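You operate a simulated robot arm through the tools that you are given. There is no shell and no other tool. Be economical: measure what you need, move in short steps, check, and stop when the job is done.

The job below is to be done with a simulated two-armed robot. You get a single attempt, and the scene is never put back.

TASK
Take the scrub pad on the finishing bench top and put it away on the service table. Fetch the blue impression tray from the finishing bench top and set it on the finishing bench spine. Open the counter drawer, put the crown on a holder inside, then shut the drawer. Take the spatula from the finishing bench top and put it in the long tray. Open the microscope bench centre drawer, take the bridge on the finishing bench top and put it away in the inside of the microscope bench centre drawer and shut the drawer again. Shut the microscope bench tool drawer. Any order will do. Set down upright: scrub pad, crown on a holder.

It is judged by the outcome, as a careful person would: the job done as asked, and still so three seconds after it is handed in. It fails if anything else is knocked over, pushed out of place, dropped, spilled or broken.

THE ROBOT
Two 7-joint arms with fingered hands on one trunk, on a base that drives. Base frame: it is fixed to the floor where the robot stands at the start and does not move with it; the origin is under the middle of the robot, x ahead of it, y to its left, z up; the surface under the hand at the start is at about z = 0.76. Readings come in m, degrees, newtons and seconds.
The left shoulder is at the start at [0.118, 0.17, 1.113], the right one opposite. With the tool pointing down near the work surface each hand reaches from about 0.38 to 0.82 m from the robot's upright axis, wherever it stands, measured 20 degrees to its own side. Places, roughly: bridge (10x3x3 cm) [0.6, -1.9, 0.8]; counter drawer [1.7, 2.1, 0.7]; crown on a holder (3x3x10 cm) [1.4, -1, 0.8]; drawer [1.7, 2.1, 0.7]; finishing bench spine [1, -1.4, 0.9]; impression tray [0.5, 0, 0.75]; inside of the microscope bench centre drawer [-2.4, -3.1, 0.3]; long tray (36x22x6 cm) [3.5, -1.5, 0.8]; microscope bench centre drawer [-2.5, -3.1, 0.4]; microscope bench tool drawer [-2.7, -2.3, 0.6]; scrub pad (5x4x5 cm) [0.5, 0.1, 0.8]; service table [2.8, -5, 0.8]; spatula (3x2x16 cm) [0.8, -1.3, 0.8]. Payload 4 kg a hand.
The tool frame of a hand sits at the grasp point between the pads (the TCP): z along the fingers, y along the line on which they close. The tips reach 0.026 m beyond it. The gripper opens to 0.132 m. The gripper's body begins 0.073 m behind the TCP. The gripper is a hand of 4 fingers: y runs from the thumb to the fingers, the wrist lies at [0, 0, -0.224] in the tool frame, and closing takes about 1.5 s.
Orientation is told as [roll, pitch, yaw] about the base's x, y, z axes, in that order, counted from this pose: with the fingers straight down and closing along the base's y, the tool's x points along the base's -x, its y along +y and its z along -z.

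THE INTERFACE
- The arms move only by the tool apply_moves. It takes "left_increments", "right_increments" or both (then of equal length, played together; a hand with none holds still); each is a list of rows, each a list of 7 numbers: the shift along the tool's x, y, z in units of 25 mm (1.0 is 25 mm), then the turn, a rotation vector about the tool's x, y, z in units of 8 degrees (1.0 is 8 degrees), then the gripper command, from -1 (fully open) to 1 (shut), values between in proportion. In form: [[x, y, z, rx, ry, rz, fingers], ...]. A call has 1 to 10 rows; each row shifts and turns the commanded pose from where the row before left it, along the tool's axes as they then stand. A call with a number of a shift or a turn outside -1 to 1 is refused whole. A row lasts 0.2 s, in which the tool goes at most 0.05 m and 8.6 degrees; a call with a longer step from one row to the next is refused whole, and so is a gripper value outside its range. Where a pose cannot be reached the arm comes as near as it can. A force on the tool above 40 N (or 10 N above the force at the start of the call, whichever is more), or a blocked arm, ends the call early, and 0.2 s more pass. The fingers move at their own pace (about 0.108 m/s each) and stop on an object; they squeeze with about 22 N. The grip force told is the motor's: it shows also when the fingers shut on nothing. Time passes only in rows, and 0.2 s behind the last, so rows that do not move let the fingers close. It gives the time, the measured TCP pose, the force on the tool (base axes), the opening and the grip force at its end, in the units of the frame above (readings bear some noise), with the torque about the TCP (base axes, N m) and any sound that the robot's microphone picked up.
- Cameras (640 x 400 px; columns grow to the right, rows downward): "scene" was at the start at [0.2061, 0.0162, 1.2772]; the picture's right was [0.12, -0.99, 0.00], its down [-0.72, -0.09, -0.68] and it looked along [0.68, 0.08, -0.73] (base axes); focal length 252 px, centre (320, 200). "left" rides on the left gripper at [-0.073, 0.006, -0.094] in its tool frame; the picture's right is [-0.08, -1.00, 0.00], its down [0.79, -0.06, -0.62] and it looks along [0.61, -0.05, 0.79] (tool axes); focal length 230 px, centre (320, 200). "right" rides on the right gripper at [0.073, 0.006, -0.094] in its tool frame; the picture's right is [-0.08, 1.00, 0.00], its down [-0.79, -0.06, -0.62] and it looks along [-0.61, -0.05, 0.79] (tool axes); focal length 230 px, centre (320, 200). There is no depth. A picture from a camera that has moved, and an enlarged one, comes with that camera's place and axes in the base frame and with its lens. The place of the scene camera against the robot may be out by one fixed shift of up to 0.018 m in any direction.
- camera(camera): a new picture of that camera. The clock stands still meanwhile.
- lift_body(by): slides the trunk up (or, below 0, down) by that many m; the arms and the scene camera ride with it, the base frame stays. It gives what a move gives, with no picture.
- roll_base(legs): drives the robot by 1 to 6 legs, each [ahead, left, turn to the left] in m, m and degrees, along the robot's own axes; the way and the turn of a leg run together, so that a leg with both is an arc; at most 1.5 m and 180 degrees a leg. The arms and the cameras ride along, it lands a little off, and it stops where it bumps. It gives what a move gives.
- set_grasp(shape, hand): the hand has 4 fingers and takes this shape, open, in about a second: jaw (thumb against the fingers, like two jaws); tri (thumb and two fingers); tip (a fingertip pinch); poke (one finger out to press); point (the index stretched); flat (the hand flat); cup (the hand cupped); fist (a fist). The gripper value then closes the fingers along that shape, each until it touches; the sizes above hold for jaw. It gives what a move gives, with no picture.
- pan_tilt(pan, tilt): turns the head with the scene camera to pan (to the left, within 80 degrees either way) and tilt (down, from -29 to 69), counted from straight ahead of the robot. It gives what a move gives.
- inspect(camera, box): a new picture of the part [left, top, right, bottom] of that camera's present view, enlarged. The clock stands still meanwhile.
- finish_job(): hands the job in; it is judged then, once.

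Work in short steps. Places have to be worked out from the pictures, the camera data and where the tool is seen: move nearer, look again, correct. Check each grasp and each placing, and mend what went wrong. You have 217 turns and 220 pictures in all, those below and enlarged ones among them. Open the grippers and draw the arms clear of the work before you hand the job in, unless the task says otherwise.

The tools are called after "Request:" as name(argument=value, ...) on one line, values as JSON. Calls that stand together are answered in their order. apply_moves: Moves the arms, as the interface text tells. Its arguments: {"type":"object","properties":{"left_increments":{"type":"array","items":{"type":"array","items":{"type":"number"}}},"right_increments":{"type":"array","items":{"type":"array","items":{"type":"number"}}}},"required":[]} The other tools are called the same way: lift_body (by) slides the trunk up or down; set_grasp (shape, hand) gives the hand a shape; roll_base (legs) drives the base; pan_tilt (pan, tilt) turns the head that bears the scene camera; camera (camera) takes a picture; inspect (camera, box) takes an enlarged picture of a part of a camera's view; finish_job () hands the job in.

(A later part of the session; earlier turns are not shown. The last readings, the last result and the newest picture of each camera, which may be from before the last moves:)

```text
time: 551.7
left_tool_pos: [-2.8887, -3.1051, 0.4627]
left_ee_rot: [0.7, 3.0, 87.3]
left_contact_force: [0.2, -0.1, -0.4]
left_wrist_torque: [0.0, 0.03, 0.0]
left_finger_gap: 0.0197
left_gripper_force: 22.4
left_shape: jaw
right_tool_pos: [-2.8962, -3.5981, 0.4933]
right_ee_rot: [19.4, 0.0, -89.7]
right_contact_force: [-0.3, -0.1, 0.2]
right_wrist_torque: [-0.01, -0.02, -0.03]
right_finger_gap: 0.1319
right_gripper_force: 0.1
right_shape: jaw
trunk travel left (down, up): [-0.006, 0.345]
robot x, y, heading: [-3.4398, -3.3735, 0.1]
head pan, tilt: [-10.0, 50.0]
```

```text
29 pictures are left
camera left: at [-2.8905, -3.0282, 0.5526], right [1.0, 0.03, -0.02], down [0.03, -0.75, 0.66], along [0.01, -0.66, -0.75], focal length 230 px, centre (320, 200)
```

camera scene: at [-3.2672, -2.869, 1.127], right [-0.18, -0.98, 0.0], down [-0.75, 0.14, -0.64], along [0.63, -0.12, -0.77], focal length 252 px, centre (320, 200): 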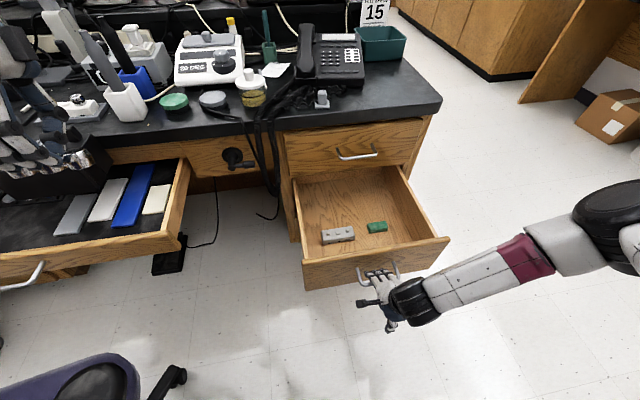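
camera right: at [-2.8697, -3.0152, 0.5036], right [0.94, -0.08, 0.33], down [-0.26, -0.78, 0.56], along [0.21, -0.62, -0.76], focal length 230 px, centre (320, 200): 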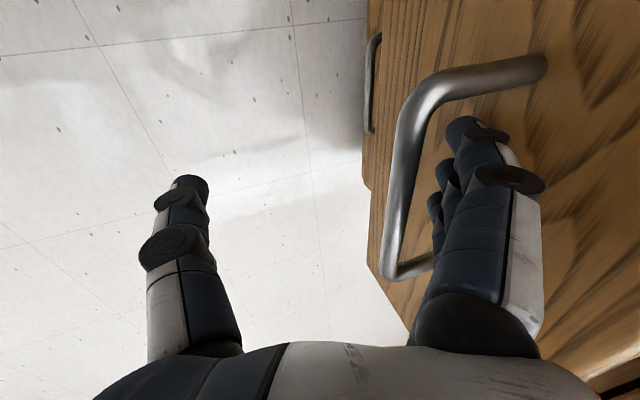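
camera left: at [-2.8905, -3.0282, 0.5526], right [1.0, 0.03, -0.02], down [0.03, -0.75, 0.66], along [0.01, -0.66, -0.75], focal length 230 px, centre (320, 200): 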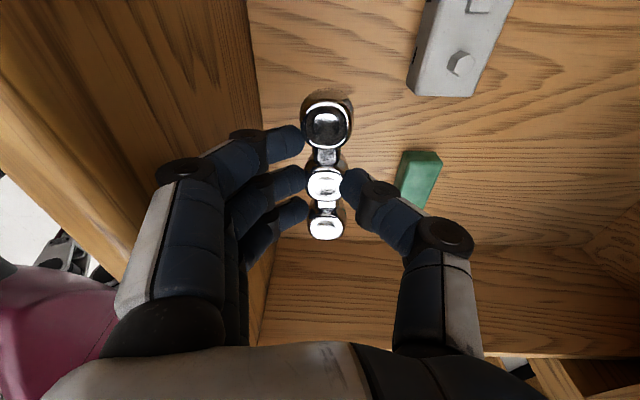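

Clear around the bridge. Descend slowly to contact.

Request:
apply_moves(left_increments=[[0, 0, 0.7, 0, 0, 0, 1], [0, 0, 0.5, 0, 0, 0, 1], [0, 0, 0.4, 0, 0, 0, 1], [0, 0, 0.4, 0, 0, 0, 1], [0, 0, 0.4, 0, 0, 0, 1], [0, 0, 0.4, 0, 0, 0, 1], [0, 0, 0.4, 0, 0, 0, 1]])

```text
time: 553.3
left_tool_pos: [-2.8895, -3.1087, 0.3849]
left_ee_rot: [0.6, 2.9, 87.2]
left_contact_force: [-0.9, 0.4, -1.3]
left_wrist_torque: [-0.01, -0.02, 0.01]
left_finger_gap: 0.0199
left_gripper_force: 21.6
left_shape: jaw
right_tool_pos: [-2.898, -3.5988, 0.4933]
right_ee_rot: [19.3, 0.0, -89.8]
right_contact_force: [0.2, 0.3, 0.1]
right_wrist_torque: [-0.01, 0.03, -0.01]
right_finger_gap: 0.132
right_gripper_force: 0.1
right_shape: jaw
trunk travel left (down, up): [-0.006, 0.345]
robot x, y, heading: [-3.4401, -3.3744, 0.0]
head pan, tilt: [-10.0, 50.0]
```

Request:
apply_moves(left_increments=[[0, 0, 0.4, 0, 0, 0, 1], [0, 0, 0.4, 0, 0, 0, 1], [0, 0, 0.3, 0, 0, 0, 1], [0, 0, 0.3, 0, 0, 0, 1], [0, 0, 0.3, 0, 0, 0, 1], [0, 0, 0.3, 0, 0, 0, 1]])

Request:
camera(camera="left")

```text
time: 553.9
left_tool_pos: [-2.882, -3.1112, 0.3707]
left_ee_rot: [-0.1, 2.8, 87.4]
left_contact_force: [1.9, 2.3, 42.6]
left_wrist_torque: [0.16, 0.0, 0.06]
left_finger_gap: 0.0253
left_gripper_force: 22.0
left_shape: jaw
right_tool_pos: [-2.8975, -3.5982, 0.4964]
right_ee_rot: [19.7, 0.2, -89.8]
right_contact_force: [-0.2, 0.1, -0.4]
right_wrist_torque: [0.01, 0.01, -0.03]
right_finger_gap: 0.1319
right_gripper_force: 0.0
right_shape: jaw
trunk travel left (down, up): [-0.006, 0.345]
robot x, y, heading: [-3.4441, -3.378, 0.0]
head pan, tilt: [-10.0, 50.0]
stopped in row 3 (left hand): the force on the tool passed its limit at 64 N (the readings are from after the stop); the commanded pose is now the measured one
```

```text
28 pictures are left
camera left: at [-2.8858, -3.0331, 0.46], right [1.0, 0.03, 0.0], down [0.03, -0.76, 0.66], along [0.02, -0.65, -0.76], focal length 230 px, centre (320, 200)
```

left: 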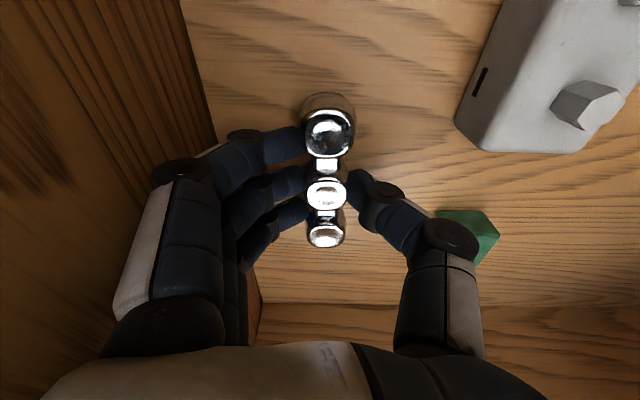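

Contact with the drawer floor. Ease up slightly, release, and rise.

Request:
apply_moves(left_increments=[[0, 0, -0.35, 0, 0, 0, 1], [0, 0, 0, 0, 0, 0, 0.6], [0, 0, 0, 0, 0, 0, 0.3], [0, 0, 0, 0, 0, 0, 0.2], [0, 0, -0.4, 0, 0, 0, 0.2], [0, 0, -0.8, 0, 0, 0, 0.2], [0, 0, -0.9, 0, 0, 0, 0.2], [0, 0, -0.9, 0, 0, 0, 0.2], [0, 0, -0.9, 0, 0, 0, 0.2]])

Request:
camera(camera="left")

```text
time: 555.9
left_tool_pos: [-2.8854, -3.105, 0.4728]
left_ee_rot: [0.4, 2.9, 87.4]
left_contact_force: [-0.3, 0.2, 0.0]
left_wrist_torque: [0.01, 0.01, -0.01]
left_finger_gap: 0.0523
left_gripper_force: 0.0
left_shape: jaw
right_tool_pos: [-2.8969, -3.5985, 0.4934]
right_ee_rot: [19.4, 0.0, -89.8]
right_contact_force: [-0.4, 0.4, -0.1]
right_wrist_torque: [-0.02, -0.01, 0.02]
right_finger_gap: 0.1319
right_gripper_force: 0.1
right_shape: jaw
trunk travel left (down, up): [-0.006, 0.345]
robot x, y, heading: [-3.4434, -3.3703, 0.2]
head pan, tilt: [-10.0, 50.0]
```

```text
27 pictures are left
camera left: at [-2.8876, -3.0274, 0.5622], right [1.0, 0.03, -0.01], down [0.03, -0.75, 0.66], along [0.01, -0.66, -0.76], focal length 230 px, centre (320, 200)
```

left: 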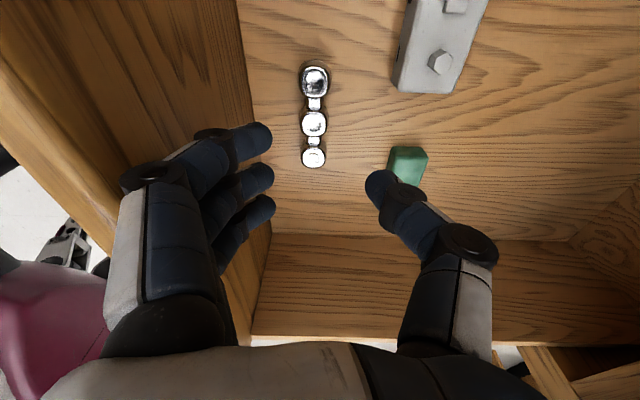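

The bridge lies in the drawer. Raise the left hand well clear, and back the base off.

Request:
apply_moves(left_increments=[[0, 0, -1, 0, 0, 0, 0], [0, 0, -1, 0, 0, 0, 0], [0, 0, -1, 0, 0, 0, 0], [0, 0, -1, 0, 0, 0, 0], [0, 0, -1, 0, 0, 0, 0], [0, 0, -1, 0, 0, 0, 0], [0, 0, -1, 0, 0, 0, 0], [0, 0, -1, 0, 0, 0, 0], [0, 0, -1, 0, 0, 0, 0], [0, 0, -1, 0, 0, 0, 0]], right_increments=[[0, 0, 0, 0, 0, 0, 1], [0, 0, 0, 0, 0, 0, 1], [0, 0, 0, 0, 0, 0, 1], [0, 0, 0, 0, 0, 0, 1], [0, 0, 0, 0, 0, 0, 1], [0, 0, 0, 0, 0, 0, 1], [0, 0, 0, 0, 0, 0, 1], [0, 0, 0, 0, 0, 0, 1], [0, 0, 0, 0, 0, 0, 1], [0, 0, 0, 0, 0, 0, 1]])

Request:
roll_base(legs=[[-0.27, 0, 0]])

Request:
apply_moves(left_increments=[[0, 0, -1, 0, 0, 0, 0], [0, 0, -1, 0, 0, 0, 0], [0, 0, -1, 0, 0, 0, 0], [0, 0, -1, 0, 0, 0, 0], [0, 0, -1, 0, 0, 0, 0], [0, 0, -1, 0, 0, 0, 0], [0, 0, -1, 0, 0, 0, 0], [0, 0, -1, 0, 0, 0, 0]], right_increments=[[0, -0.2, 0.5, 0, 0, 0, 1], [0, -0.2, 0.5, 0, 0, 0, 1], [0, -0.2, 0.5, 0, 0, 0, 1], [0, -0.2, 0.5, 0, 0, 0, 1], [0, 0, 0, 0, 0, 0, 1], [0, 0, 0, 0, 0, 0, 1], [0, 0, 0, 0, 0, 0, 1], [0, 0, 0, 0, 0, 0, 1]])

```text
time: 558.1
left_tool_pos: [-2.8814, -3.0924, 0.7226]
left_ee_rot: [0.3, 2.9, 87.5]
left_contact_force: [1.0, -0.1, 0.9]
left_wrist_torque: [0.01, -0.01, -0.01]
left_finger_gap: 0.0654
left_gripper_force: 0.1
left_shape: jaw
right_tool_pos: [-2.8974, -3.5983, 0.4942]
right_ee_rot: [19.4, 0.0, -89.8]
right_contact_force: [0.3, 0.5, 0.6]
right_wrist_torque: [0.02, 0.01, 0.01]
right_finger_gap: 0.0
right_gripper_force: 22.0
right_shape: jaw
trunk travel left (down, up): [-0.006, 0.345]
robot x, y, heading: [-3.4391, -3.3694, 0.1]
head pan, tilt: [-10.0, 50.0]
```

```text
time: 560.0
left_tool_pos: [-3.1509, -3.0938, 0.7224]
left_ee_rot: [0.4, 2.9, 87.4]
left_contact_force: [-0.4, 0.3, 0.7]
left_wrist_torque: [-0.03, -0.03, 0.03]
left_finger_gap: 0.0655
left_gripper_force: 0.1
left_shape: jaw
right_tool_pos: [-3.1684, -3.5993, 0.4949]
right_ee_rot: [19.2, 0.0, -90.0]
right_contact_force: [-0.3, -0.6, 0.1]
right_wrist_torque: [0.01, -0.02, -0.02]
right_finger_gap: 0.0001
right_gripper_force: 22.0
right_shape: jaw
trunk travel left (down, up): [-0.006, 0.345]
robot x, y, heading: [-3.7149, -3.3738, -0.1]
head pan, tilt: [-10.0, 50.0]
```

```text
time: 561.8
left_tool_pos: [-3.1509, -3.0821, 0.92]
left_ee_rot: [0.4, 3.0, 87.4]
left_contact_force: [0.0, -0.9, 0.8]
left_wrist_torque: [-0.03, 0.01, 0.01]
left_finger_gap: 0.0655
left_gripper_force: 0.1
left_shape: jaw
right_tool_pos: [-3.1717, -3.6, 0.4394]
right_ee_rot: [19.3, 0.0, -89.9]
right_contact_force: [0.2, 0.0, -0.1]
right_wrist_torque: [-0.03, 0.0, -0.01]
right_finger_gap: 0.0002
right_gripper_force: 22.3
right_shape: jaw
trunk travel left (down, up): [-0.006, 0.345]
robot x, y, heading: [-3.711, -3.3715, -0.3]
head pan, tilt: [-10.0, 50.0]
```

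Line the closed right hand up with the drawer's bar and push it shut by driving forward.

Request:
roll_base(legs=[[0, 0.51, 0], [0.3, 0, 0]])

Request:
roll_base(legs=[[0.18, 0, 0]])

Request:
camera(camera="scene")

```text
time: 567.0
left_tool_pos: [-3.1512, -2.5714, 0.9209]
left_ee_rot: [0.4, 2.8, 87.5]
left_contact_force: [0.4, -0.1, 0.0]
left_wrist_torque: [-0.02, 0.02, 0.01]
left_finger_gap: 0.0653
left_gripper_force: 0.0
left_shape: jaw
right_tool_pos: [-3.17, -3.0887, 0.4402]
right_ee_rot: [19.3, 0.1, -89.6]
right_contact_force: [-0.1, -0.3, 0.3]
right_wrist_torque: [0.0, 0.01, -0.04]
right_finger_gap: 0.0
right_gripper_force: 21.9
right_shape: jaw
trunk travel left (down, up): [-0.006, 0.345]
robot x, y, heading: [-3.713, -2.8623, 0.1]
head pan, tilt: [-10.0, 50.0]
stopped in leg 2: the robot was blocked; the commanded pose is now the measured one
```

```text
time: 568.5
left_tool_pos: [-2.9722, -2.5708, 0.9207]
left_ee_rot: [0.4, 3.0, 87.6]
left_contact_force: [0.4, 0.2, -0.2]
left_wrist_torque: [0.0, -0.01, 0.0]
left_finger_gap: 0.0653
left_gripper_force: 0.1
left_shape: jaw
right_tool_pos: [-2.9897, -3.0883, 0.4395]
right_ee_rot: [19.3, 0.0, -89.6]
right_contact_force: [0.2, -0.1, -0.3]
right_wrist_torque: [-0.02, 0.0, -0.01]
right_finger_gap: 0.0
right_gripper_force: 22.7
right_shape: jaw
trunk travel left (down, up): [-0.006, 0.345]
robot x, y, heading: [-3.532, -2.859, 0.2]
head pan, tilt: [-10.0, 50.0]
```

```text
26 pictures are left
camera scene: at [-3.2014, -2.87, 1.1268], right [-0.17, -0.99, 0.0], down [-0.76, 0.13, -0.64], along [0.63, -0.11, -0.77], focal length 252 px, centre (320, 200)
```

scene: 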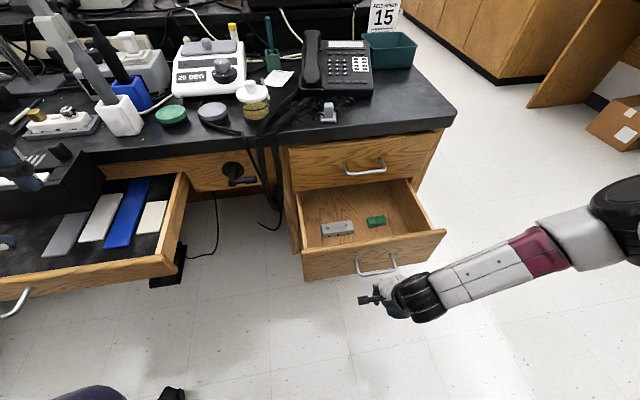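

Nothing displaced; the hand is now at the bar. Keep driving forward to push the drawer shut.

Request:
roll_base(legs=[[0.14, 0, 0]])

Request:
roll_base(legs=[[0.16, 0, 0]])

Request:
camera(camera="scene")

```text
time: 569.9
left_tool_pos: [-2.8319, -2.5688, 0.9208]
left_ee_rot: [0.4, 2.9, 87.5]
left_contact_force: [0.2, -0.5, -0.5]
left_wrist_torque: [0.02, -0.01, -0.03]
left_finger_gap: 0.0654
left_gripper_force: 0.1
left_shape: jaw
right_tool_pos: [-2.8505, -3.0861, 0.4398]
right_ee_rot: [19.3, 0.2, -89.5]
right_contact_force: [-0.2, 0.0, -0.4]
right_wrist_torque: [0.01, 0.02, 0.0]
right_finger_gap: 0.0
right_gripper_force: 21.7
right_shape: jaw
trunk travel left (down, up): [-0.006, 0.345]
robot x, y, heading: [-3.3941, -2.8644, 0.1]
head pan, tilt: [-10.0, 50.0]
```

```text
time: 571.1
left_tool_pos: [-2.7229, -2.5689, 0.9212]
left_ee_rot: [0.3, 2.8, 87.5]
left_contact_force: [-0.3, -0.6, 1.2]
left_wrist_torque: [0.06, -0.03, 0.02]
left_finger_gap: 0.0653
left_gripper_force: 0.0
left_shape: jaw
right_tool_pos: [-2.7468, -3.0859, 0.4402]
right_ee_rot: [18.7, 0.2, -89.6]
right_contact_force: [-12.4, 0.0, 13.4]
right_wrist_torque: [-0.02, -0.35, 0.02]
right_finger_gap: 0.0
right_gripper_force: 22.0
right_shape: jaw
trunk travel left (down, up): [-0.006, 0.345]
robot x, y, heading: [-3.2833, -2.8655, 0.2]
head pan, tilt: [-10.0, 50.0]
stopped in leg 1: the force on the tool passed its limit at 78 N (the readings are from after the stop); the commanded pose is now the measured one
```

```text
25 pictures are left
camera scene: at [-2.9533, -2.8689, 1.1274], right [-0.17, -0.99, 0.0], down [-0.75, 0.13, -0.64], along [0.63, -0.11, -0.77], focal length 252 px, centre (320, 200)
```

scene: 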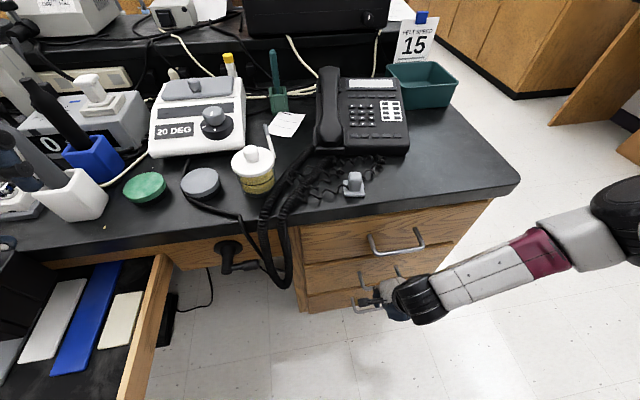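

Back off and check both drawers and the chair's location.

Request:
roll_base(legs=[[-0.25, 0, 0]])

Request:
pan_tilt(pan=15, tilt=50)

Request:
camera(camera="scene")

```text
time: 572.9
left_tool_pos: [-2.9745, -2.5682, 0.9203]
left_ee_rot: [0.4, 2.9, 87.9]
left_contact_force: [0.4, 0.4, -0.7]
left_wrist_torque: [-0.01, -0.03, 0.0]
left_finger_gap: 0.0652
left_gripper_force: 0.1
left_shape: jaw
right_tool_pos: [-2.9944, -3.0859, 0.4408]
right_ee_rot: [18.8, 0.0, -89.4]
right_contact_force: [-0.2, 0.5, 0.8]
right_wrist_torque: [0.01, -0.02, 0.01]
right_finger_gap: 0.0001
right_gripper_force: 22.0
right_shape: jaw
trunk travel left (down, up): [-0.006, 0.345]
robot x, y, heading: [-3.5332, -2.8616, 0.5]
head pan, tilt: [-10.0, 50.0]
```

```text
time: 573.8
left_tool_pos: [-2.9742, -2.568, 0.9209]
left_ee_rot: [0.3, 2.9, 87.8]
left_contact_force: [0.0, 0.1, 0.2]
left_wrist_torque: [0.01, -0.01, 0.0]
left_finger_gap: 0.0654
left_gripper_force: 0.0
left_shape: jaw
right_tool_pos: [-2.9949, -3.085, 0.4397]
right_ee_rot: [18.9, 0.1, -89.3]
right_contact_force: [-0.5, 0.3, 0.4]
right_wrist_torque: [-0.01, 0.01, -0.01]
right_finger_gap: 0.0
right_gripper_force: 22.2
right_shape: jaw
trunk travel left (down, up): [-0.006, 0.345]
robot x, y, heading: [-3.5343, -2.8644, 0.6]
head pan, tilt: [15.0, 50.0]
```

```text
24 pictures are left
camera scene: at [-3.2043, -2.8358, 1.127], right [0.27, -0.96, 0.0], down [-0.74, -0.2, -0.64], along [0.62, 0.17, -0.77], focal length 252 px, centre (320, 200)
```

scene: 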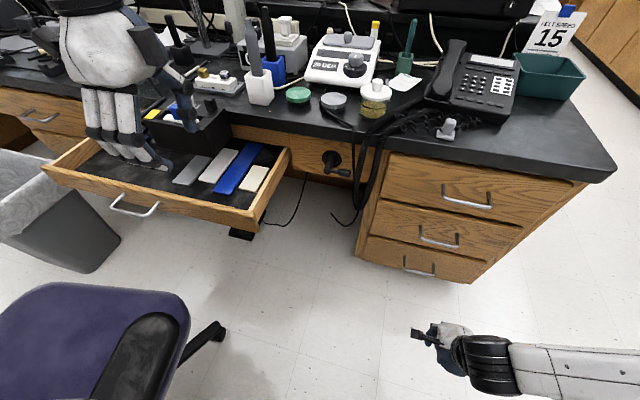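

All three stack drawers are flush shut. The tool drawer front spans y -2.59…-2.03 at x≈-2.93, with a chair close by. Back off 10 cm and lower the closed left hand in front of the drawer's near part; pull the right hand back a bit.

Request:
roll_base(legs=[[-0.1, 0, 0]])

Request:
apply_moves(left_increments=[[-0.4, 0, 0.9, 0, 0, 0, 1], [-0.4, 0, 0.9, 0, 0, 0, 1], [-0.4, 0, 0.9, 0, 0, 0, 1], [-0.4, 0, 0.9, 0, 0, 0, 1], [-0.4, 0, 0.9, 0, 0, 0, 1], [-0.4, 0, 0.9, 0, 0, 0, 1], [-0.4, 0, 0.9, 0, 0, 0, 1], [0, 0, 0.9, 0, 0, 0, 1], [0, 0, 0.9, 0, 0, 0, 1], [0, 0, 0.9, 0, 0, 0, 1]], right_increments=[[0, -0.5, 0, 0, 0, 0, 1], [0, -0.5, 0, 0, 0, 0, 1], [0, -0.5, 0, 0, 0, 0, 1], [0, -0.5, 0, 0, 0, 0, 1], [0, -0.5, 0, 0, 0, 0, 1], [0, -0.5, 0, 0, 0, 0, 1], [0, -0.5, 0, 0, 0, 0, 1], [0, 0, 0, 0, 0, 0, 1], [0, 0, 0, 0, 0, 0, 1], [0, 0, 0, 0, 0, 0, 1]])

Request:
camera(camera="left")

Request:
camera(camera="scene")

```text
time: 575.0
left_tool_pos: [-3.0739, -2.5692, 0.9204]
left_ee_rot: [0.3, 2.9, 87.9]
left_contact_force: [0.3, 0.1, 0.2]
left_wrist_torque: [0.0, 0.0, 0.01]
left_finger_gap: 0.0654
left_gripper_force: 0.0
left_shape: jaw
right_tool_pos: [-3.0934, -3.0874, 0.4392]
right_ee_rot: [18.8, 0.1, -89.3]
right_contact_force: [-1.0, 0.5, 0.3]
right_wrist_torque: [0.01, 0.04, 0.0]
right_finger_gap: 0.0001
right_gripper_force: 22.0
right_shape: jaw
trunk travel left (down, up): [-0.006, 0.345]
robot x, y, heading: [-3.6302, -2.865, 0.2]
head pan, tilt: [15.0, 50.0]
```

```text
time: 577.2
left_tool_pos: [-3.0729, -2.5091, 0.6917]
left_ee_rot: [0.5, 2.8, 87.9]
left_contact_force: [0.0, 0.1, 0.0]
left_wrist_torque: [-0.01, 0.02, -0.03]
left_finger_gap: 0.0001
left_gripper_force: 22.0
left_shape: jaw
right_tool_pos: [-3.1358, -3.0881, 0.4252]
right_ee_rot: [18.5, 0.1, -89.4]
right_contact_force: [-0.9, -0.7, -0.2]
right_wrist_torque: [-0.02, -0.01, -0.03]
right_finger_gap: 0.0
right_gripper_force: 21.9
right_shape: jaw
right hand out of reach, approached as far as the arm can: row 4, 5, 6, 7
trunk travel left (down, up): [-0.006, 0.345]
robot x, y, heading: [-3.6345, -2.8673, 0.6]
head pan, tilt: [15.0, 50.0]
```

```text
23 pictures are left
camera left: at [-3.0759, -2.4318, 0.7817], right [1.0, 0.04, -0.01], down [0.04, -0.75, 0.66], along [0.02, -0.65, -0.76], focal length 230 px, centre (320, 200)
```

left: 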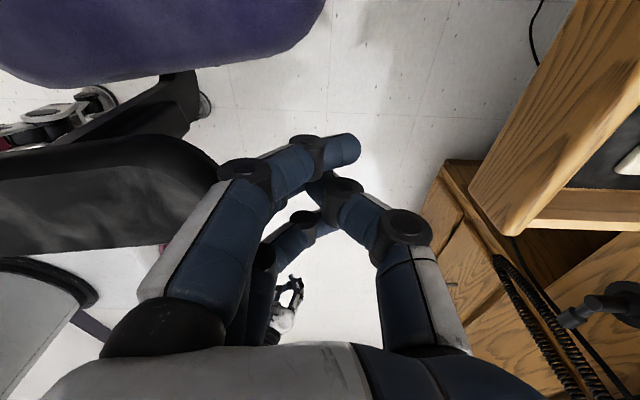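

```text
22 pictures are left
camera scene: at [-3.3035, -2.8364, 1.1269], right [0.27, -0.96, 0.0], down [-0.74, -0.2, -0.64], along [0.62, 0.17, -0.77], focal length 252 px, centre (320, 200)
```

scene: 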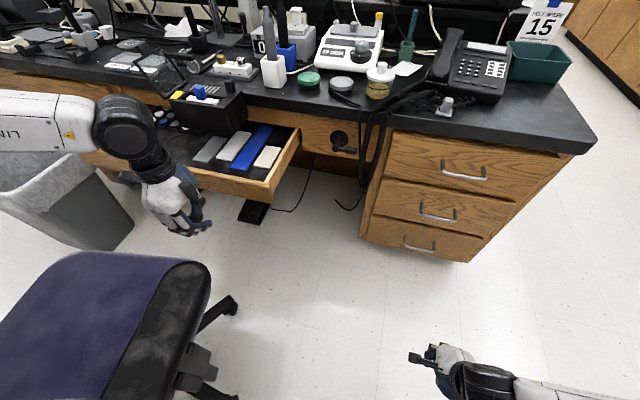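

The hand is between the chair's armrest and the drawer front. Lower 8 cm more, edging forward, then drive forward slowly.

Request:
apply_moves(left_increments=[[0, -0.4, 0.6, 0, 0, 0, 1], [0, -0.4, 0.6, 0, 0, 0, 1], [0, -0.2, 0.6, 0, 0, 0, 1], [0, 0, 0.6, 0, 0, 0, 1], [0, 0, 0.6, 0, 0, 0, 1]])

Request:
camera(camera="left")

```text
time: 578.4
left_tool_pos: [-3.0485, -2.5145, 0.6167]
left_ee_rot: [0.5, 2.8, 87.9]
left_contact_force: [-0.3, -0.3, -0.3]
left_wrist_torque: [-0.02, -0.03, 0.01]
left_finger_gap: 0.0001
left_gripper_force: 22.3
left_shape: jaw
right_tool_pos: [-3.1363, -3.0867, 0.425]
right_ee_rot: [18.5, 0.1, -89.3]
right_contact_force: [-0.3, -0.1, 0.0]
right_wrist_torque: [-0.04, 0.0, -0.03]
right_finger_gap: 0.0
right_gripper_force: 21.7
right_shape: jaw
trunk travel left (down, up): [-0.006, 0.345]
robot x, y, heading: [-3.6325, -2.8662, 0.4]
head pan, tilt: [15.0, 50.0]
```

```text
21 pictures are left
camera left: at [-3.0527, -2.4377, 0.706], right [1.0, 0.04, -0.01], down [0.04, -0.75, 0.65], along [0.02, -0.65, -0.76], focal length 230 px, centre (320, 200)
```

left: 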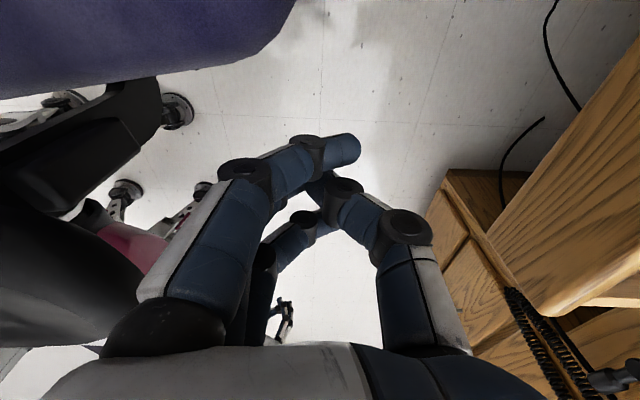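

Shift the base 6 cm right (away from the chair) while keeping the hand in place, then push forward in stages.

Request:
roll_base(legs=[[0.06, -0.06, 0]])

Request:
apply_moves(left_increments=[[-0.7, 0, 0, 0, 0, 0, 1], [-0.7, 0, 0, 0, 0, 0, 1], [-0.7, 0, 0, 0, 0, 0, 1]])

Request:
roll_base(legs=[[0.13, 0, 0]])

Request:
camera(camera="scene")

```text
time: 579.6
left_tool_pos: [-2.989, -2.5743, 0.6178]
left_ee_rot: [0.5, 2.8, 87.9]
left_contact_force: [0.9, 1.1, 1.3]
left_wrist_torque: [0.05, -0.01, -0.01]
left_finger_gap: 0.0002
left_gripper_force: 22.1
left_shape: jaw
right_tool_pos: [-3.075, -3.1482, 0.4259]
right_ee_rot: [18.5, 0.1, -89.4]
right_contact_force: [-0.6, 0.1, -0.7]
right_wrist_torque: [-0.03, 0.01, 0.0]
right_finger_gap: 0.0001
right_gripper_force: 21.8
right_shape: jaw
trunk travel left (down, up): [-0.006, 0.345]
robot x, y, heading: [-3.5737, -2.9262, 0.6]
head pan, tilt: [15.0, 50.0]
```

```text
time: 580.4
left_tool_pos: [-2.9859, -2.5234, 0.6148]
left_ee_rot: [0.4, 2.8, 87.9]
left_contact_force: [0.5, 0.0, -0.1]
left_wrist_torque: [-0.03, -0.02, 0.01]
left_finger_gap: 0.0
left_gripper_force: 21.9
left_shape: jaw
right_tool_pos: [-3.0756, -3.1476, 0.4263]
right_ee_rot: [18.5, 0.1, -89.4]
right_contact_force: [-0.3, 0.6, 0.8]
right_wrist_torque: [0.01, 0.01, -0.01]
right_finger_gap: 0.0
right_gripper_force: 21.6
right_shape: jaw
trunk travel left (down, up): [-0.006, 0.345]
robot x, y, heading: [-3.5768, -2.9282, 0.5]
head pan, tilt: [15.0, 50.0]
```

```text
time: 581.7
left_tool_pos: [-2.8554, -2.5236, 0.6132]
left_ee_rot: [0.5, 3.0, 87.8]
left_contact_force: [-0.6, -0.7, -0.2]
left_wrist_torque: [0.0, 0.0, 0.01]
left_finger_gap: 0.0001
left_gripper_force: 22.4
left_shape: jaw
right_tool_pos: [-2.9453, -3.1479, 0.4245]
right_ee_rot: [18.5, 0.1, -89.4]
right_contact_force: [-0.3, 0.3, 0.3]
right_wrist_torque: [0.01, 0.02, -0.03]
right_finger_gap: 0.0002
right_gripper_force: 21.7
right_shape: jaw
trunk travel left (down, up): [-0.006, 0.345]
robot x, y, heading: [-3.4439, -2.9236, 0.6]
head pan, tilt: [15.0, 50.0]
```

```text
20 pictures are left
camera scene: at [-3.1126, -2.8959, 1.1268], right [0.27, -0.96, 0.0], down [-0.74, -0.2, -0.64], along [0.62, 0.17, -0.77], focal length 252 px, centre (320, 200)
```

scene: 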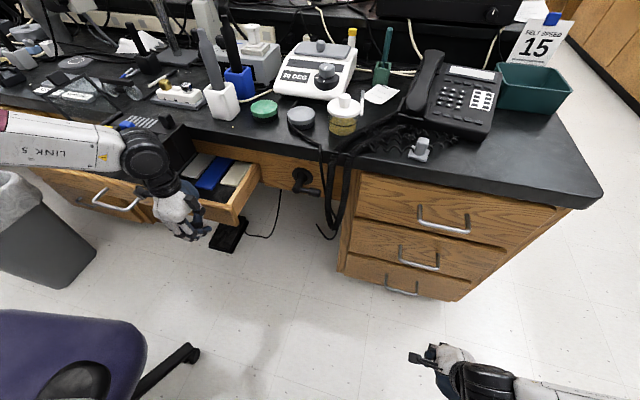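

The drawer slides in. Continue until it stops.

Request:
roll_base(legs=[[0.11, 0, 0]])

Request:
roll_base(legs=[[0.07, 0, 0]])

Request:
camera(camera="scene")

```text
time: 582.7
left_tool_pos: [-2.7878, -2.5218, 0.6125]
left_ee_rot: [1.3, 2.8, 88.8]
left_contact_force: [-1.6, -0.1, -0.3]
left_wrist_torque: [-0.01, -0.09, 0.09]
left_finger_gap: 0.0
left_gripper_force: 21.5
left_shape: jaw
right_tool_pos: [-2.8709, -3.1456, 0.4247]
right_ee_rot: [18.5, 0.1, -89.3]
right_contact_force: [0.3, -0.4, -0.2]
right_wrist_torque: [0.03, -0.02, 0.0]
right_finger_gap: 0.0
right_gripper_force: 21.8
right_shape: jaw
trunk travel left (down, up): [-0.006, 0.345]
robot x, y, heading: [-3.3681, -2.9231, 0.5]
head pan, tilt: [15.0, 50.0]
stopped in leg 1: the force on the tool passed its limit at 112 N (the readings are from after the stop); the commanded pose is now the measured one
```

```text
time: 583.5
left_tool_pos: [-2.7892, -2.5222, 0.6074]
left_ee_rot: [3.0, 3.0, 90.0]
left_contact_force: [-5.7, -0.8, 0.5]
left_wrist_torque: [0.15, -0.45, 0.37]
left_finger_gap: 0.0
left_gripper_force: 21.9
left_shape: jaw
right_tool_pos: [-2.8609, -3.1446, 0.4261]
right_ee_rot: [18.7, 0.1, -89.2]
right_contact_force: [-0.9, 0.3, 0.1]
right_wrist_torque: [-0.01, -0.02, -0.03]
right_finger_gap: 0.0002
right_gripper_force: 22.0
right_shape: jaw
trunk travel left (down, up): [-0.006, 0.345]
robot x, y, heading: [-3.3547, -2.9258, 0.6]
head pan, tilt: [15.0, 50.0]
stopped in leg 1: the force on the tool passed its limit at 68 N (the readings are from after the stop); the commanded pose is now the measured one
```

```text
19 pictures are left
camera scene: at [-3.0301, -2.8943, 1.1271], right [0.27, -0.96, 0.0], down [-0.74, -0.21, -0.64], along [0.62, 0.17, -0.77], focal length 252 px, centre (320, 200)
```

scene: 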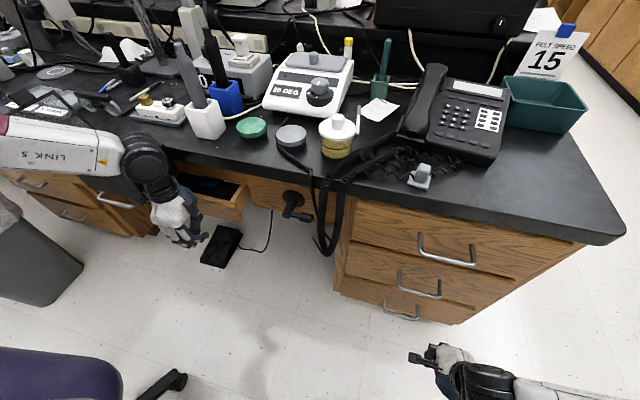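

The hand's body met the bench overhang; ~9 cm of drawer remains. Back off, open the hand and tilt it so the leading digit reaches in under the overhang, then push again.

Request:
roll_base(legs=[[-0.1, 0, 0]])

Request:
apply_moves(left_increments=[[0, 0, 0, 0.8, 0, 0, -1], [0, 0, 0, 0.8, 0, 0, -1], [0, 0, 0.3, 0.8, 0, 0, -1], [0, 0, 0.4, 0.4, 0, 0, -1], [0, 0, 0.4, 0, 0, 0, -1], [0, 0, 0, 0, 0, 0, -1], [0, 0, 0, 0, 0, 0, -1]])

Request:
camera(camera="left")

```text
time: 584.6
left_tool_pos: [-2.8846, -2.5232, 0.6081]
left_ee_rot: [2.9, 3.1, 89.9]
left_contact_force: [-0.1, 0.5, -0.3]
left_wrist_torque: [0.03, -0.01, -0.02]
left_finger_gap: 0.0
left_gripper_force: 22.0
left_shape: jaw
right_tool_pos: [-2.9586, -3.1471, 0.4265]
right_ee_rot: [18.6, 0.1, -89.2]
right_contact_force: [0.7, -0.5, -0.1]
right_wrist_torque: [0.0, -0.04, 0.01]
right_finger_gap: 0.0
right_gripper_force: 22.0
right_shape: jaw
trunk travel left (down, up): [-0.006, 0.345]
robot x, y, heading: [-3.4611, -2.9238, 0.7]
head pan, tilt: [15.0, 50.0]
```

```text
time: 586.2
left_tool_pos: [-2.8778, -2.5237, 0.5824]
left_ee_rot: [-19.5, 3.1, 89.8]
left_contact_force: [-0.1, 0.3, 0.2]
left_wrist_torque: [0.02, 0.0, 0.02]
left_finger_gap: 0.132
left_gripper_force: 0.0
left_shape: jaw
right_tool_pos: [-2.961, -3.1468, 0.4249]
right_ee_rot: [18.7, 0.1, -89.3]
right_contact_force: [-0.4, 0.2, 0.6]
right_wrist_torque: [0.02, -0.01, 0.01]
right_finger_gap: 0.0
right_gripper_force: 21.7
right_shape: jaw
trunk travel left (down, up): [-0.006, 0.345]
robot x, y, heading: [-3.4583, -2.9262, 0.3]
head pan, tilt: [15.0, 50.0]
```

```text
18 pictures are left
camera left: at [-2.9154, -2.446, 0.664], right [0.94, 0.09, 0.33], down [-0.15, -0.75, 0.64], along [0.31, -0.65, -0.69], focal length 230 px, centre (320, 200)
```

left: 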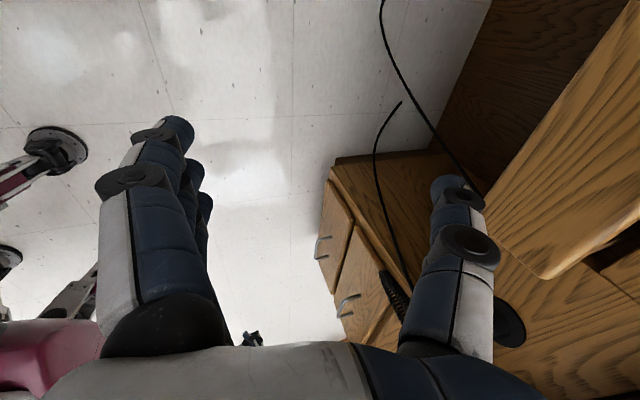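

The drawer panel's bottom is at z≈0.60, so raise the hand ~4 cm, tilt 8° more, and shift 4 cm left; then push forward.

Request:
apply_moves(left_increments=[[-0.5, 0, -0.6, 0.5, 0, 0, -1], [-0.5, 0, -0.6, 0.5, 0, 0, -1], [-0.5, 0, -0.5, 0, 0, 0, -1]])

Request:
roll_base(legs=[[0.09, 0, 0]])

Request:
camera(camera="left")

```text
time: 587.0
left_tool_pos: [-2.8952, -2.484, 0.6192]
left_ee_rot: [-27.5, 3.1, 89.7]
left_contact_force: [-0.4, 0.2, 0.2]
left_wrist_torque: [-0.01, -0.02, -0.05]
left_finger_gap: 0.132
left_gripper_force: 0.1
left_shape: jaw
right_tool_pos: [-2.9596, -3.1454, 0.4265]
right_ee_rot: [18.5, 0.2, -89.3]
right_contact_force: [-0.7, 0.1, -0.2]
right_wrist_torque: [-0.01, 0.0, 0.01]
right_finger_gap: 0.0002
right_gripper_force: 22.4
right_shape: jaw
trunk travel left (down, up): [-0.006, 0.345]
robot x, y, heading: [-3.4569, -2.9235, 0.4]
head pan, tilt: [15.0, 50.0]
```

```text
time: 588.2
left_tool_pos: [-2.8015, -2.4851, 0.6179]
left_ee_rot: [-27.6, 3.1, 89.8]
left_contact_force: [0.1, -0.7, 0.1]
left_wrist_torque: [-0.01, 0.03, 0.01]
left_finger_gap: 0.1319
left_gripper_force: 0.1
left_shape: jaw
right_tool_pos: [-2.8679, -3.1469, 0.4257]
right_ee_rot: [18.6, 0.1, -89.4]
right_contact_force: [-0.1, 0.2, 0.2]
right_wrist_torque: [-0.02, 0.01, -0.01]
right_finger_gap: 0.0002
right_gripper_force: 21.9
right_shape: jaw
trunk travel left (down, up): [-0.006, 0.345]
robot x, y, heading: [-3.3658, -2.9219, 0.3]
head pan, tilt: [15.0, 50.0]
```

```text
17 pictures are left
camera left: at [-2.8505, -2.4073, 0.6942], right [0.89, 0.1, 0.46], down [-0.23, -0.75, 0.62], along [0.4, -0.65, -0.64], focal length 230 px, centre (320, 200)
```

left: 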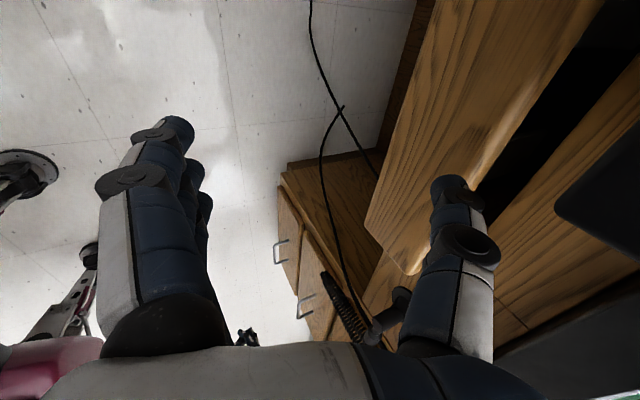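

Thumb is against the panel. Lower it slightly and push the last few centimetres.

Request:
apply_moves(left_increments=[[0, 0.2, 0.4, 0, 0, 0, -1], [0, 0, 0.2, 0, 0, 0, -1]])

Request:
roll_base(legs=[[0.075, 0, 0]])

Request:
camera(camera="scene")

```text
time: 588.8
left_tool_pos: [-2.7984, -2.4846, 0.6029]
left_ee_rot: [-27.5, 3.0, 89.8]
left_contact_force: [0.2, 0.6, -0.1]
left_wrist_torque: [0.02, -0.01, -0.01]
left_finger_gap: 0.132
left_gripper_force: 0.2
left_shape: jaw
right_tool_pos: [-2.8669, -3.1441, 0.4264]
right_ee_rot: [18.7, 0.0, -89.3]
right_contact_force: [0.1, 0.3, 0.3]
right_wrist_torque: [0.01, 0.0, 0.01]
right_finger_gap: 0.0
right_gripper_force: 22.0
right_shape: jaw
trunk travel left (down, up): [-0.006, 0.345]
robot x, y, heading: [-3.364, -2.9216, 0.4]
head pan, tilt: [15.0, 50.0]
```

```text
time: 589.9
left_tool_pos: [-2.7381, -2.4834, 0.5955]
left_ee_rot: [-25.9, 3.3, 90.9]
left_contact_force: [-6.0, -1.1, -1.7]
left_wrist_torque: [0.03, 0.08, -0.13]
left_finger_gap: 0.1308
left_gripper_force: 0.0
left_shape: jaw
right_tool_pos: [-2.7947, -3.1431, 0.4257]
right_ee_rot: [18.5, 0.2, -89.2]
right_contact_force: [0.6, 0.2, -0.6]
right_wrist_torque: [0.05, 0.01, 0.03]
right_finger_gap: 0.0
right_gripper_force: 22.0
right_shape: jaw
trunk travel left (down, up): [-0.006, 0.345]
robot x, y, heading: [-3.2918, -2.9227, 0.6]
head pan, tilt: [15.0, 50.0]
stopped in leg 1: the force on the tool passed its limit at 76 N (the readings are from after the stop); the commanded pose is now the measured one
```

```text
16 pictures are left
camera scene: at [-2.9644, -2.8942, 1.127], right [0.27, -0.96, 0.0], down [-0.74, -0.21, -0.64], along [0.62, 0.17, -0.77], focal length 252 px, centre (320, 200)
```

scene: 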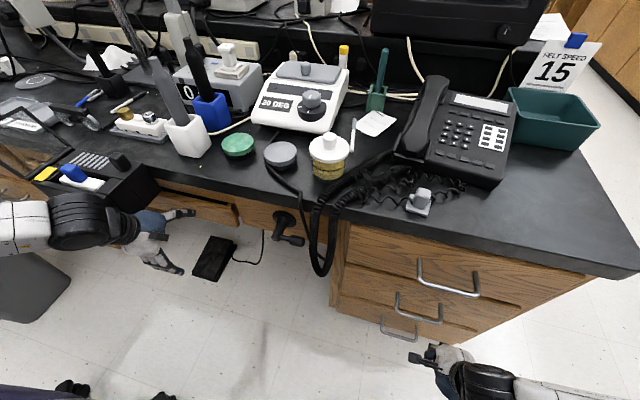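

Back off and inspect whether the tool drawer is fully shut.

Request:
roll_base(legs=[[-0.3, 0, 0]])

Request:
pan_tilt(pan=30, tilt=42)

Request:
camera(camera="scene")

```text
time: 591.9
left_tool_pos: [-3.035, -2.4862, 0.5973]
left_ee_rot: [-26.0, 3.4, 91.0]
left_contact_force: [-0.7, -0.3, -0.6]
left_wrist_torque: [0.0, -0.01, 0.0]
left_finger_gap: 0.1319
left_gripper_force: 0.0
left_shape: jaw
right_tool_pos: [-3.0934, -3.1474, 0.4271]
right_ee_rot: [18.6, 0.1, -89.2]
right_contact_force: [0.3, 0.4, -1.3]
right_wrist_torque: [-0.02, -0.03, -0.02]
right_finger_gap: 0.0
right_gripper_force: 21.8
right_shape: jaw
trunk travel left (down, up): [-0.006, 0.345]
robot x, y, heading: [-3.5876, -2.9266, 0.1]
head pan, tilt: [15.0, 50.0]
```

```text
time: 592.7
left_tool_pos: [-3.0369, -2.4869, 0.5965]
left_ee_rot: [-26.0, 3.4, 90.9]
left_contact_force: [-0.4, 0.8, 0.4]
left_wrist_torque: [0.0, 0.01, 0.0]
left_finger_gap: 0.1316
left_gripper_force: 0.0
left_shape: jaw
right_tool_pos: [-3.093, -3.146, 0.4253]
right_ee_rot: [18.6, 0.1, -89.2]
right_contact_force: [0.4, -0.1, -0.3]
right_wrist_torque: [0.0, 0.01, 0.03]
right_finger_gap: 0.0
right_gripper_force: 21.7
right_shape: jaw
trunk travel left (down, up): [-0.006, 0.345]
robot x, y, heading: [-3.5959, -2.9267, 0.5]
head pan, tilt: [30.0, 42.0]
```

```text
15 pictures are left
camera scene: at [-3.2646, -2.875, 1.1382], right [0.51, -0.86, 0.0], down [-0.58, -0.34, -0.74], along [0.64, 0.38, -0.67], focal length 252 px, centre (320, 200)
```

scene: 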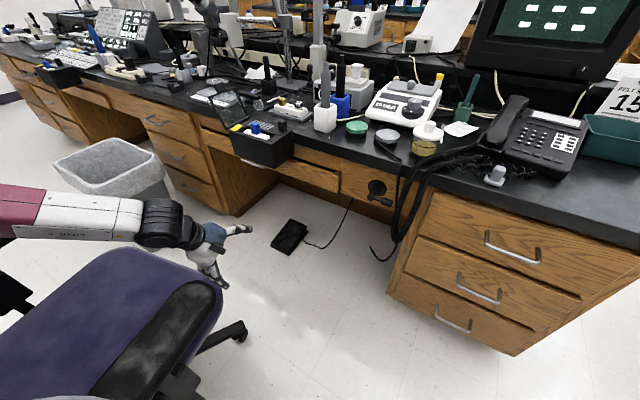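

Request:
inspect(camera="scene", box=[190, 110, 410, 220])

```text
2.91 times, centred on (300, 165) of scene
camera zoom: at [-3.2646, -2.875, 1.1382], right [0.51, -0.86, 0.0], down [-0.58, -0.34, -0.74], along [0.64, 0.38, -0.67], focal length 734 px, centre (378, 302)
```

zoom: 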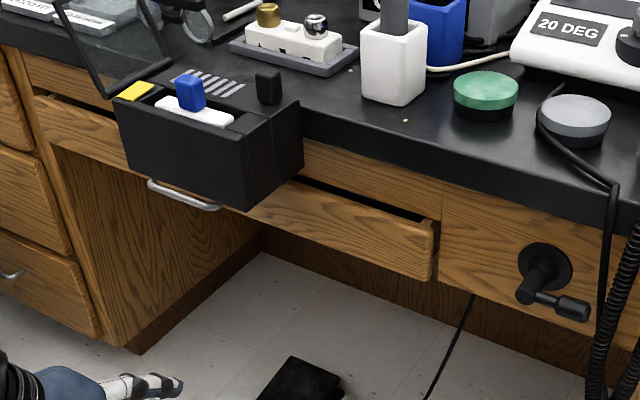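

The drawer is still ≈2.5 cm proud. I need more forward tilt of the hand so its body clears the overhang; try adding 16°.

Request:
apply_moves(left_increments=[[0, 0, 0, 0.7, 0, 0, -1], [0, 0, 0, 0.7, 0, 0, -1], [0, 0, 0, 0.7, 0, 0, -1], [0, 0, 0, 0, 0, 0, -1]])

```text
time: 593.7
left_tool_pos: [-3.0364, -2.4872, 0.5957]
left_ee_rot: [-42.9, 3.5, 90.9]
left_contact_force: [-1.6, 0.2, 0.1]
left_wrist_torque: [-0.01, -0.01, -0.01]
left_finger_gap: 0.1318
left_gripper_force: 0.0
left_shape: jaw
right_tool_pos: [-3.0942, -3.1476, 0.4259]
right_ee_rot: [18.6, 0.1, -89.2]
right_contact_force: [0.5, 0.1, -0.4]
right_wrist_torque: [-0.02, 0.0, 0.0]
right_finger_gap: 0.0
right_gripper_force: 21.7
right_shape: jaw
trunk travel left (down, up): [-0.006, 0.345]
robot x, y, heading: [-3.5916, -2.9269, 0.4]
head pan, tilt: [30.0, 42.0]
```

Tilt of 43° reached. Also shift 7 cm right so the hand's camera clears the bin hanging on the bench edge, then push again.

Request:
roll_base(legs=[[0, -0.07, 0], [0.27, 0, 0]])

Request:
camera(camera="left")

```text
time: 594.7
left_tool_pos: [-3.0336, -2.5144, 0.597]
left_ee_rot: [-43.1, 3.3, 90.9]
left_contact_force: [2.0, 0.4, 0.7]
left_wrist_torque: [0.03, 0.12, 0.04]
left_finger_gap: 0.1319
left_gripper_force: 0.1
left_shape: jaw
right_tool_pos: [-3.0924, -3.1763, 0.426]
right_ee_rot: [18.7, 0.1, -89.1]
right_contact_force: [-0.5, 0.5, 0.5]
right_wrist_torque: [0.0, 0.01, 0.0]
right_finger_gap: 0.0
right_gripper_force: 22.3
right_shape: jaw
trunk travel left (down, up): [-0.006, 0.345]
robot x, y, heading: [-3.5959, -2.9587, 0.6]
head pan, tilt: [30.0, 42.0]
stopped in leg 1: the robot was blocked; the commanded pose is now the measured one
```

```text
13 pictures are left
camera left: at [-3.1046, -2.44, 0.6569], right [0.73, 0.13, 0.68], down [-0.36, -0.76, 0.54], along [0.58, -0.64, -0.51], focal length 230 px, centre (320, 200)
```

left: 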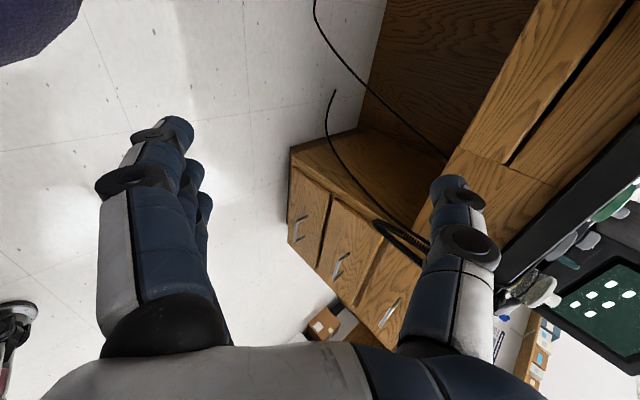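

The forearm touched the chair's armrest; go forward first, then right.

Request:
roll_base(legs=[[0.13, 0.01, 0]])

Request:
roll_base(legs=[[0, -0.05, 0], [0.14, 0, 0]])

Request:
camera(camera="left")

```text
time: 596.0
left_tool_pos: [-2.9036, -2.5059, 0.5973]
left_ee_rot: [-43.0, 3.2, 90.7]
left_contact_force: [-0.6, -0.8, 0.5]
left_wrist_torque: [0.0, 0.0, -0.01]
left_finger_gap: 0.132
left_gripper_force: 0.1
left_shape: jaw
right_tool_pos: [-2.9635, -3.1671, 0.427]
right_ee_rot: [18.6, 0.2, -89.3]
right_contact_force: [-0.6, 0.0, 0.3]
right_wrist_torque: [0.0, 0.0, 0.06]
right_finger_gap: 0.0
right_gripper_force: 22.5
right_shape: jaw
trunk travel left (down, up): [-0.006, 0.345]
robot x, y, heading: [-3.4607, -2.9442, 0.3]
head pan, tilt: [30.0, 42.0]
```

```text
time: 598.0
left_tool_pos: [-2.7657, -2.5533, 0.5964]
left_ee_rot: [-43.0, 3.2, 91.0]
left_contact_force: [-0.8, 0.1, -0.2]
left_wrist_torque: [0.0, 0.0, 0.01]
left_finger_gap: 0.132
left_gripper_force: 0.1
left_shape: jaw
right_tool_pos: [-2.8243, -3.2158, 0.4258]
right_ee_rot: [18.5, 0.1, -89.1]
right_contact_force: [-0.2, 0.1, 0.0]
right_wrist_torque: [-0.01, -0.02, -0.01]
right_finger_gap: 0.0
right_gripper_force: 21.9
right_shape: jaw
trunk travel left (down, up): [-0.006, 0.345]
robot x, y, heading: [-3.3248, -2.9955, 0.6]
head pan, tilt: [30.0, 42.0]
```

```text
12 pictures are left
camera left: at [-2.8362, -2.4775, 0.6565], right [0.73, 0.13, 0.68], down [-0.36, -0.76, 0.54], along [0.58, -0.63, -0.51], focal length 230 px, centre (320, 200)
```

left: 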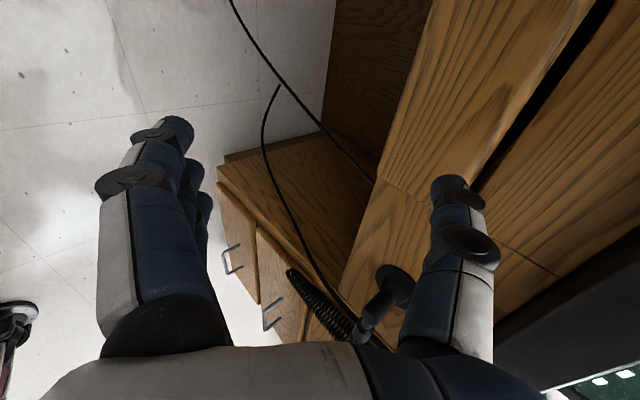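

Thumb lines up with the panel near its right end. Push the last centimetres.

Request:
roll_base(legs=[[0.06, 0, 0]])

Request:
roll_base(legs=[[-0.12, 0, 0]])

Request:
inspect(camera="scene", box=[60, 110, 340, 260])

```text
time: 599.0
left_tool_pos: [-2.7347, -2.5521, 0.5918]
left_ee_rot: [-42.4, 3.5, 91.4]
left_contact_force: [-6.0, -1.7, -1.7]
left_wrist_torque: [0.07, -0.02, -0.1]
left_finger_gap: 0.1312
left_gripper_force: 0.1
left_shape: jaw
right_tool_pos: [-2.785, -3.2126, 0.4261]
right_ee_rot: [18.7, 0.2, -88.9]
right_contact_force: [0.6, 0.5, 0.1]
right_wrist_torque: [0.0, -0.02, -0.01]
right_finger_gap: 0.0
right_gripper_force: 21.9
right_shape: jaw
trunk travel left (down, up): [-0.006, 0.345]
robot x, y, heading: [-3.2845, -2.995, 0.6]
head pan, tilt: [30.0, 42.0]
stopped in leg 1: the force on the tool passed its limit at 58 N (the readings are from after the stop); the commanded pose is now the measured one
```

```text
time: 600.2
left_tool_pos: [-2.8521, -2.5537, 0.5934]
left_ee_rot: [-42.5, 3.4, 91.3]
left_contact_force: [-0.2, 0.1, 1.0]
left_wrist_torque: [0.01, -0.04, -0.02]
left_finger_gap: 0.1317
left_gripper_force: 0.1
left_shape: jaw
right_tool_pos: [-2.9038, -3.2151, 0.4268]
right_ee_rot: [18.7, 0.1, -89.0]
right_contact_force: [-0.3, -0.4, -0.4]
right_wrist_torque: [-0.01, 0.0, 0.0]
right_finger_gap: 0.0
right_gripper_force: 22.6
right_shape: jaw
trunk travel left (down, up): [-0.006, 0.345]
robot x, y, heading: [-3.4028, -2.9933, 0.8]
head pan, tilt: [30.0, 42.0]
```

```text
2.29 times, centred on (200, 185) of scene
camera zoom: at [-3.0764, -2.9437, 1.1383], right [0.51, -0.86, 0.0], down [-0.58, -0.34, -0.74], along [0.64, 0.38, -0.67], focal length 577 px, centre (594, 234)
```

zoom: 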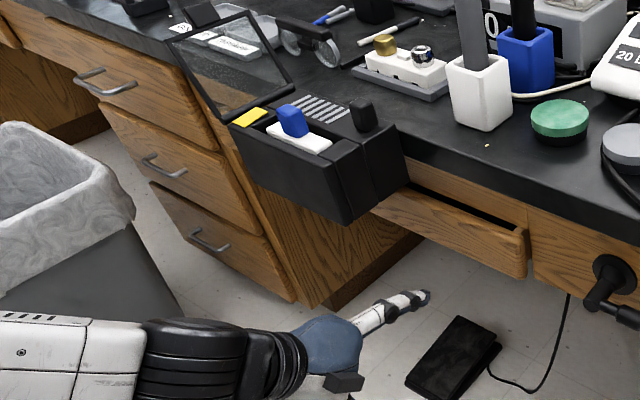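

The drawer stops at the same x as the other drawer fronts (≈-2.665). Compare with the identical knee-hole drawer further left to see whether a closed one looks alike.

Request:
pan_tilt(pan=48, tilt=30)

Request:
inspect(camera="scene", box=[160, 60, 460, 240])

```text
time: 601.0
left_tool_pos: [-2.8516, -2.5551, 0.5926]
left_ee_rot: [-42.3, 3.5, 91.2]
left_contact_force: [0.1, 0.6, -0.6]
left_wrist_torque: [0.0, 0.01, -0.02]
left_finger_gap: 0.132
left_gripper_force: 0.1
left_shape: jaw
right_tool_pos: [-2.9043, -3.2149, 0.4251]
right_ee_rot: [18.6, 0.2, -89.1]
right_contact_force: [1.1, 0.3, 0.2]
right_wrist_torque: [-0.03, -0.01, -0.02]
right_finger_gap: 0.0
right_gripper_force: 22.0
right_shape: jaw
trunk travel left (down, up): [-0.006, 0.345]
robot x, y, heading: [-3.3992, -2.998, 1.0]
head pan, tilt: [48.0, 30.0]
```

```text
2.13 times, centred on (310, 150) of scene
camera zoom: at [-3.0883, -2.9185, 1.1565], right [0.75, -0.66, 0.0], down [-0.33, -0.38, -0.87], along [0.57, 0.65, -0.5], focal length 538 px, centre (341, 307)
```

zoom: 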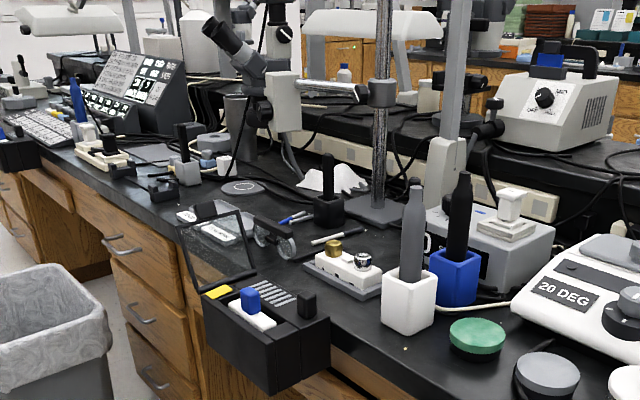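

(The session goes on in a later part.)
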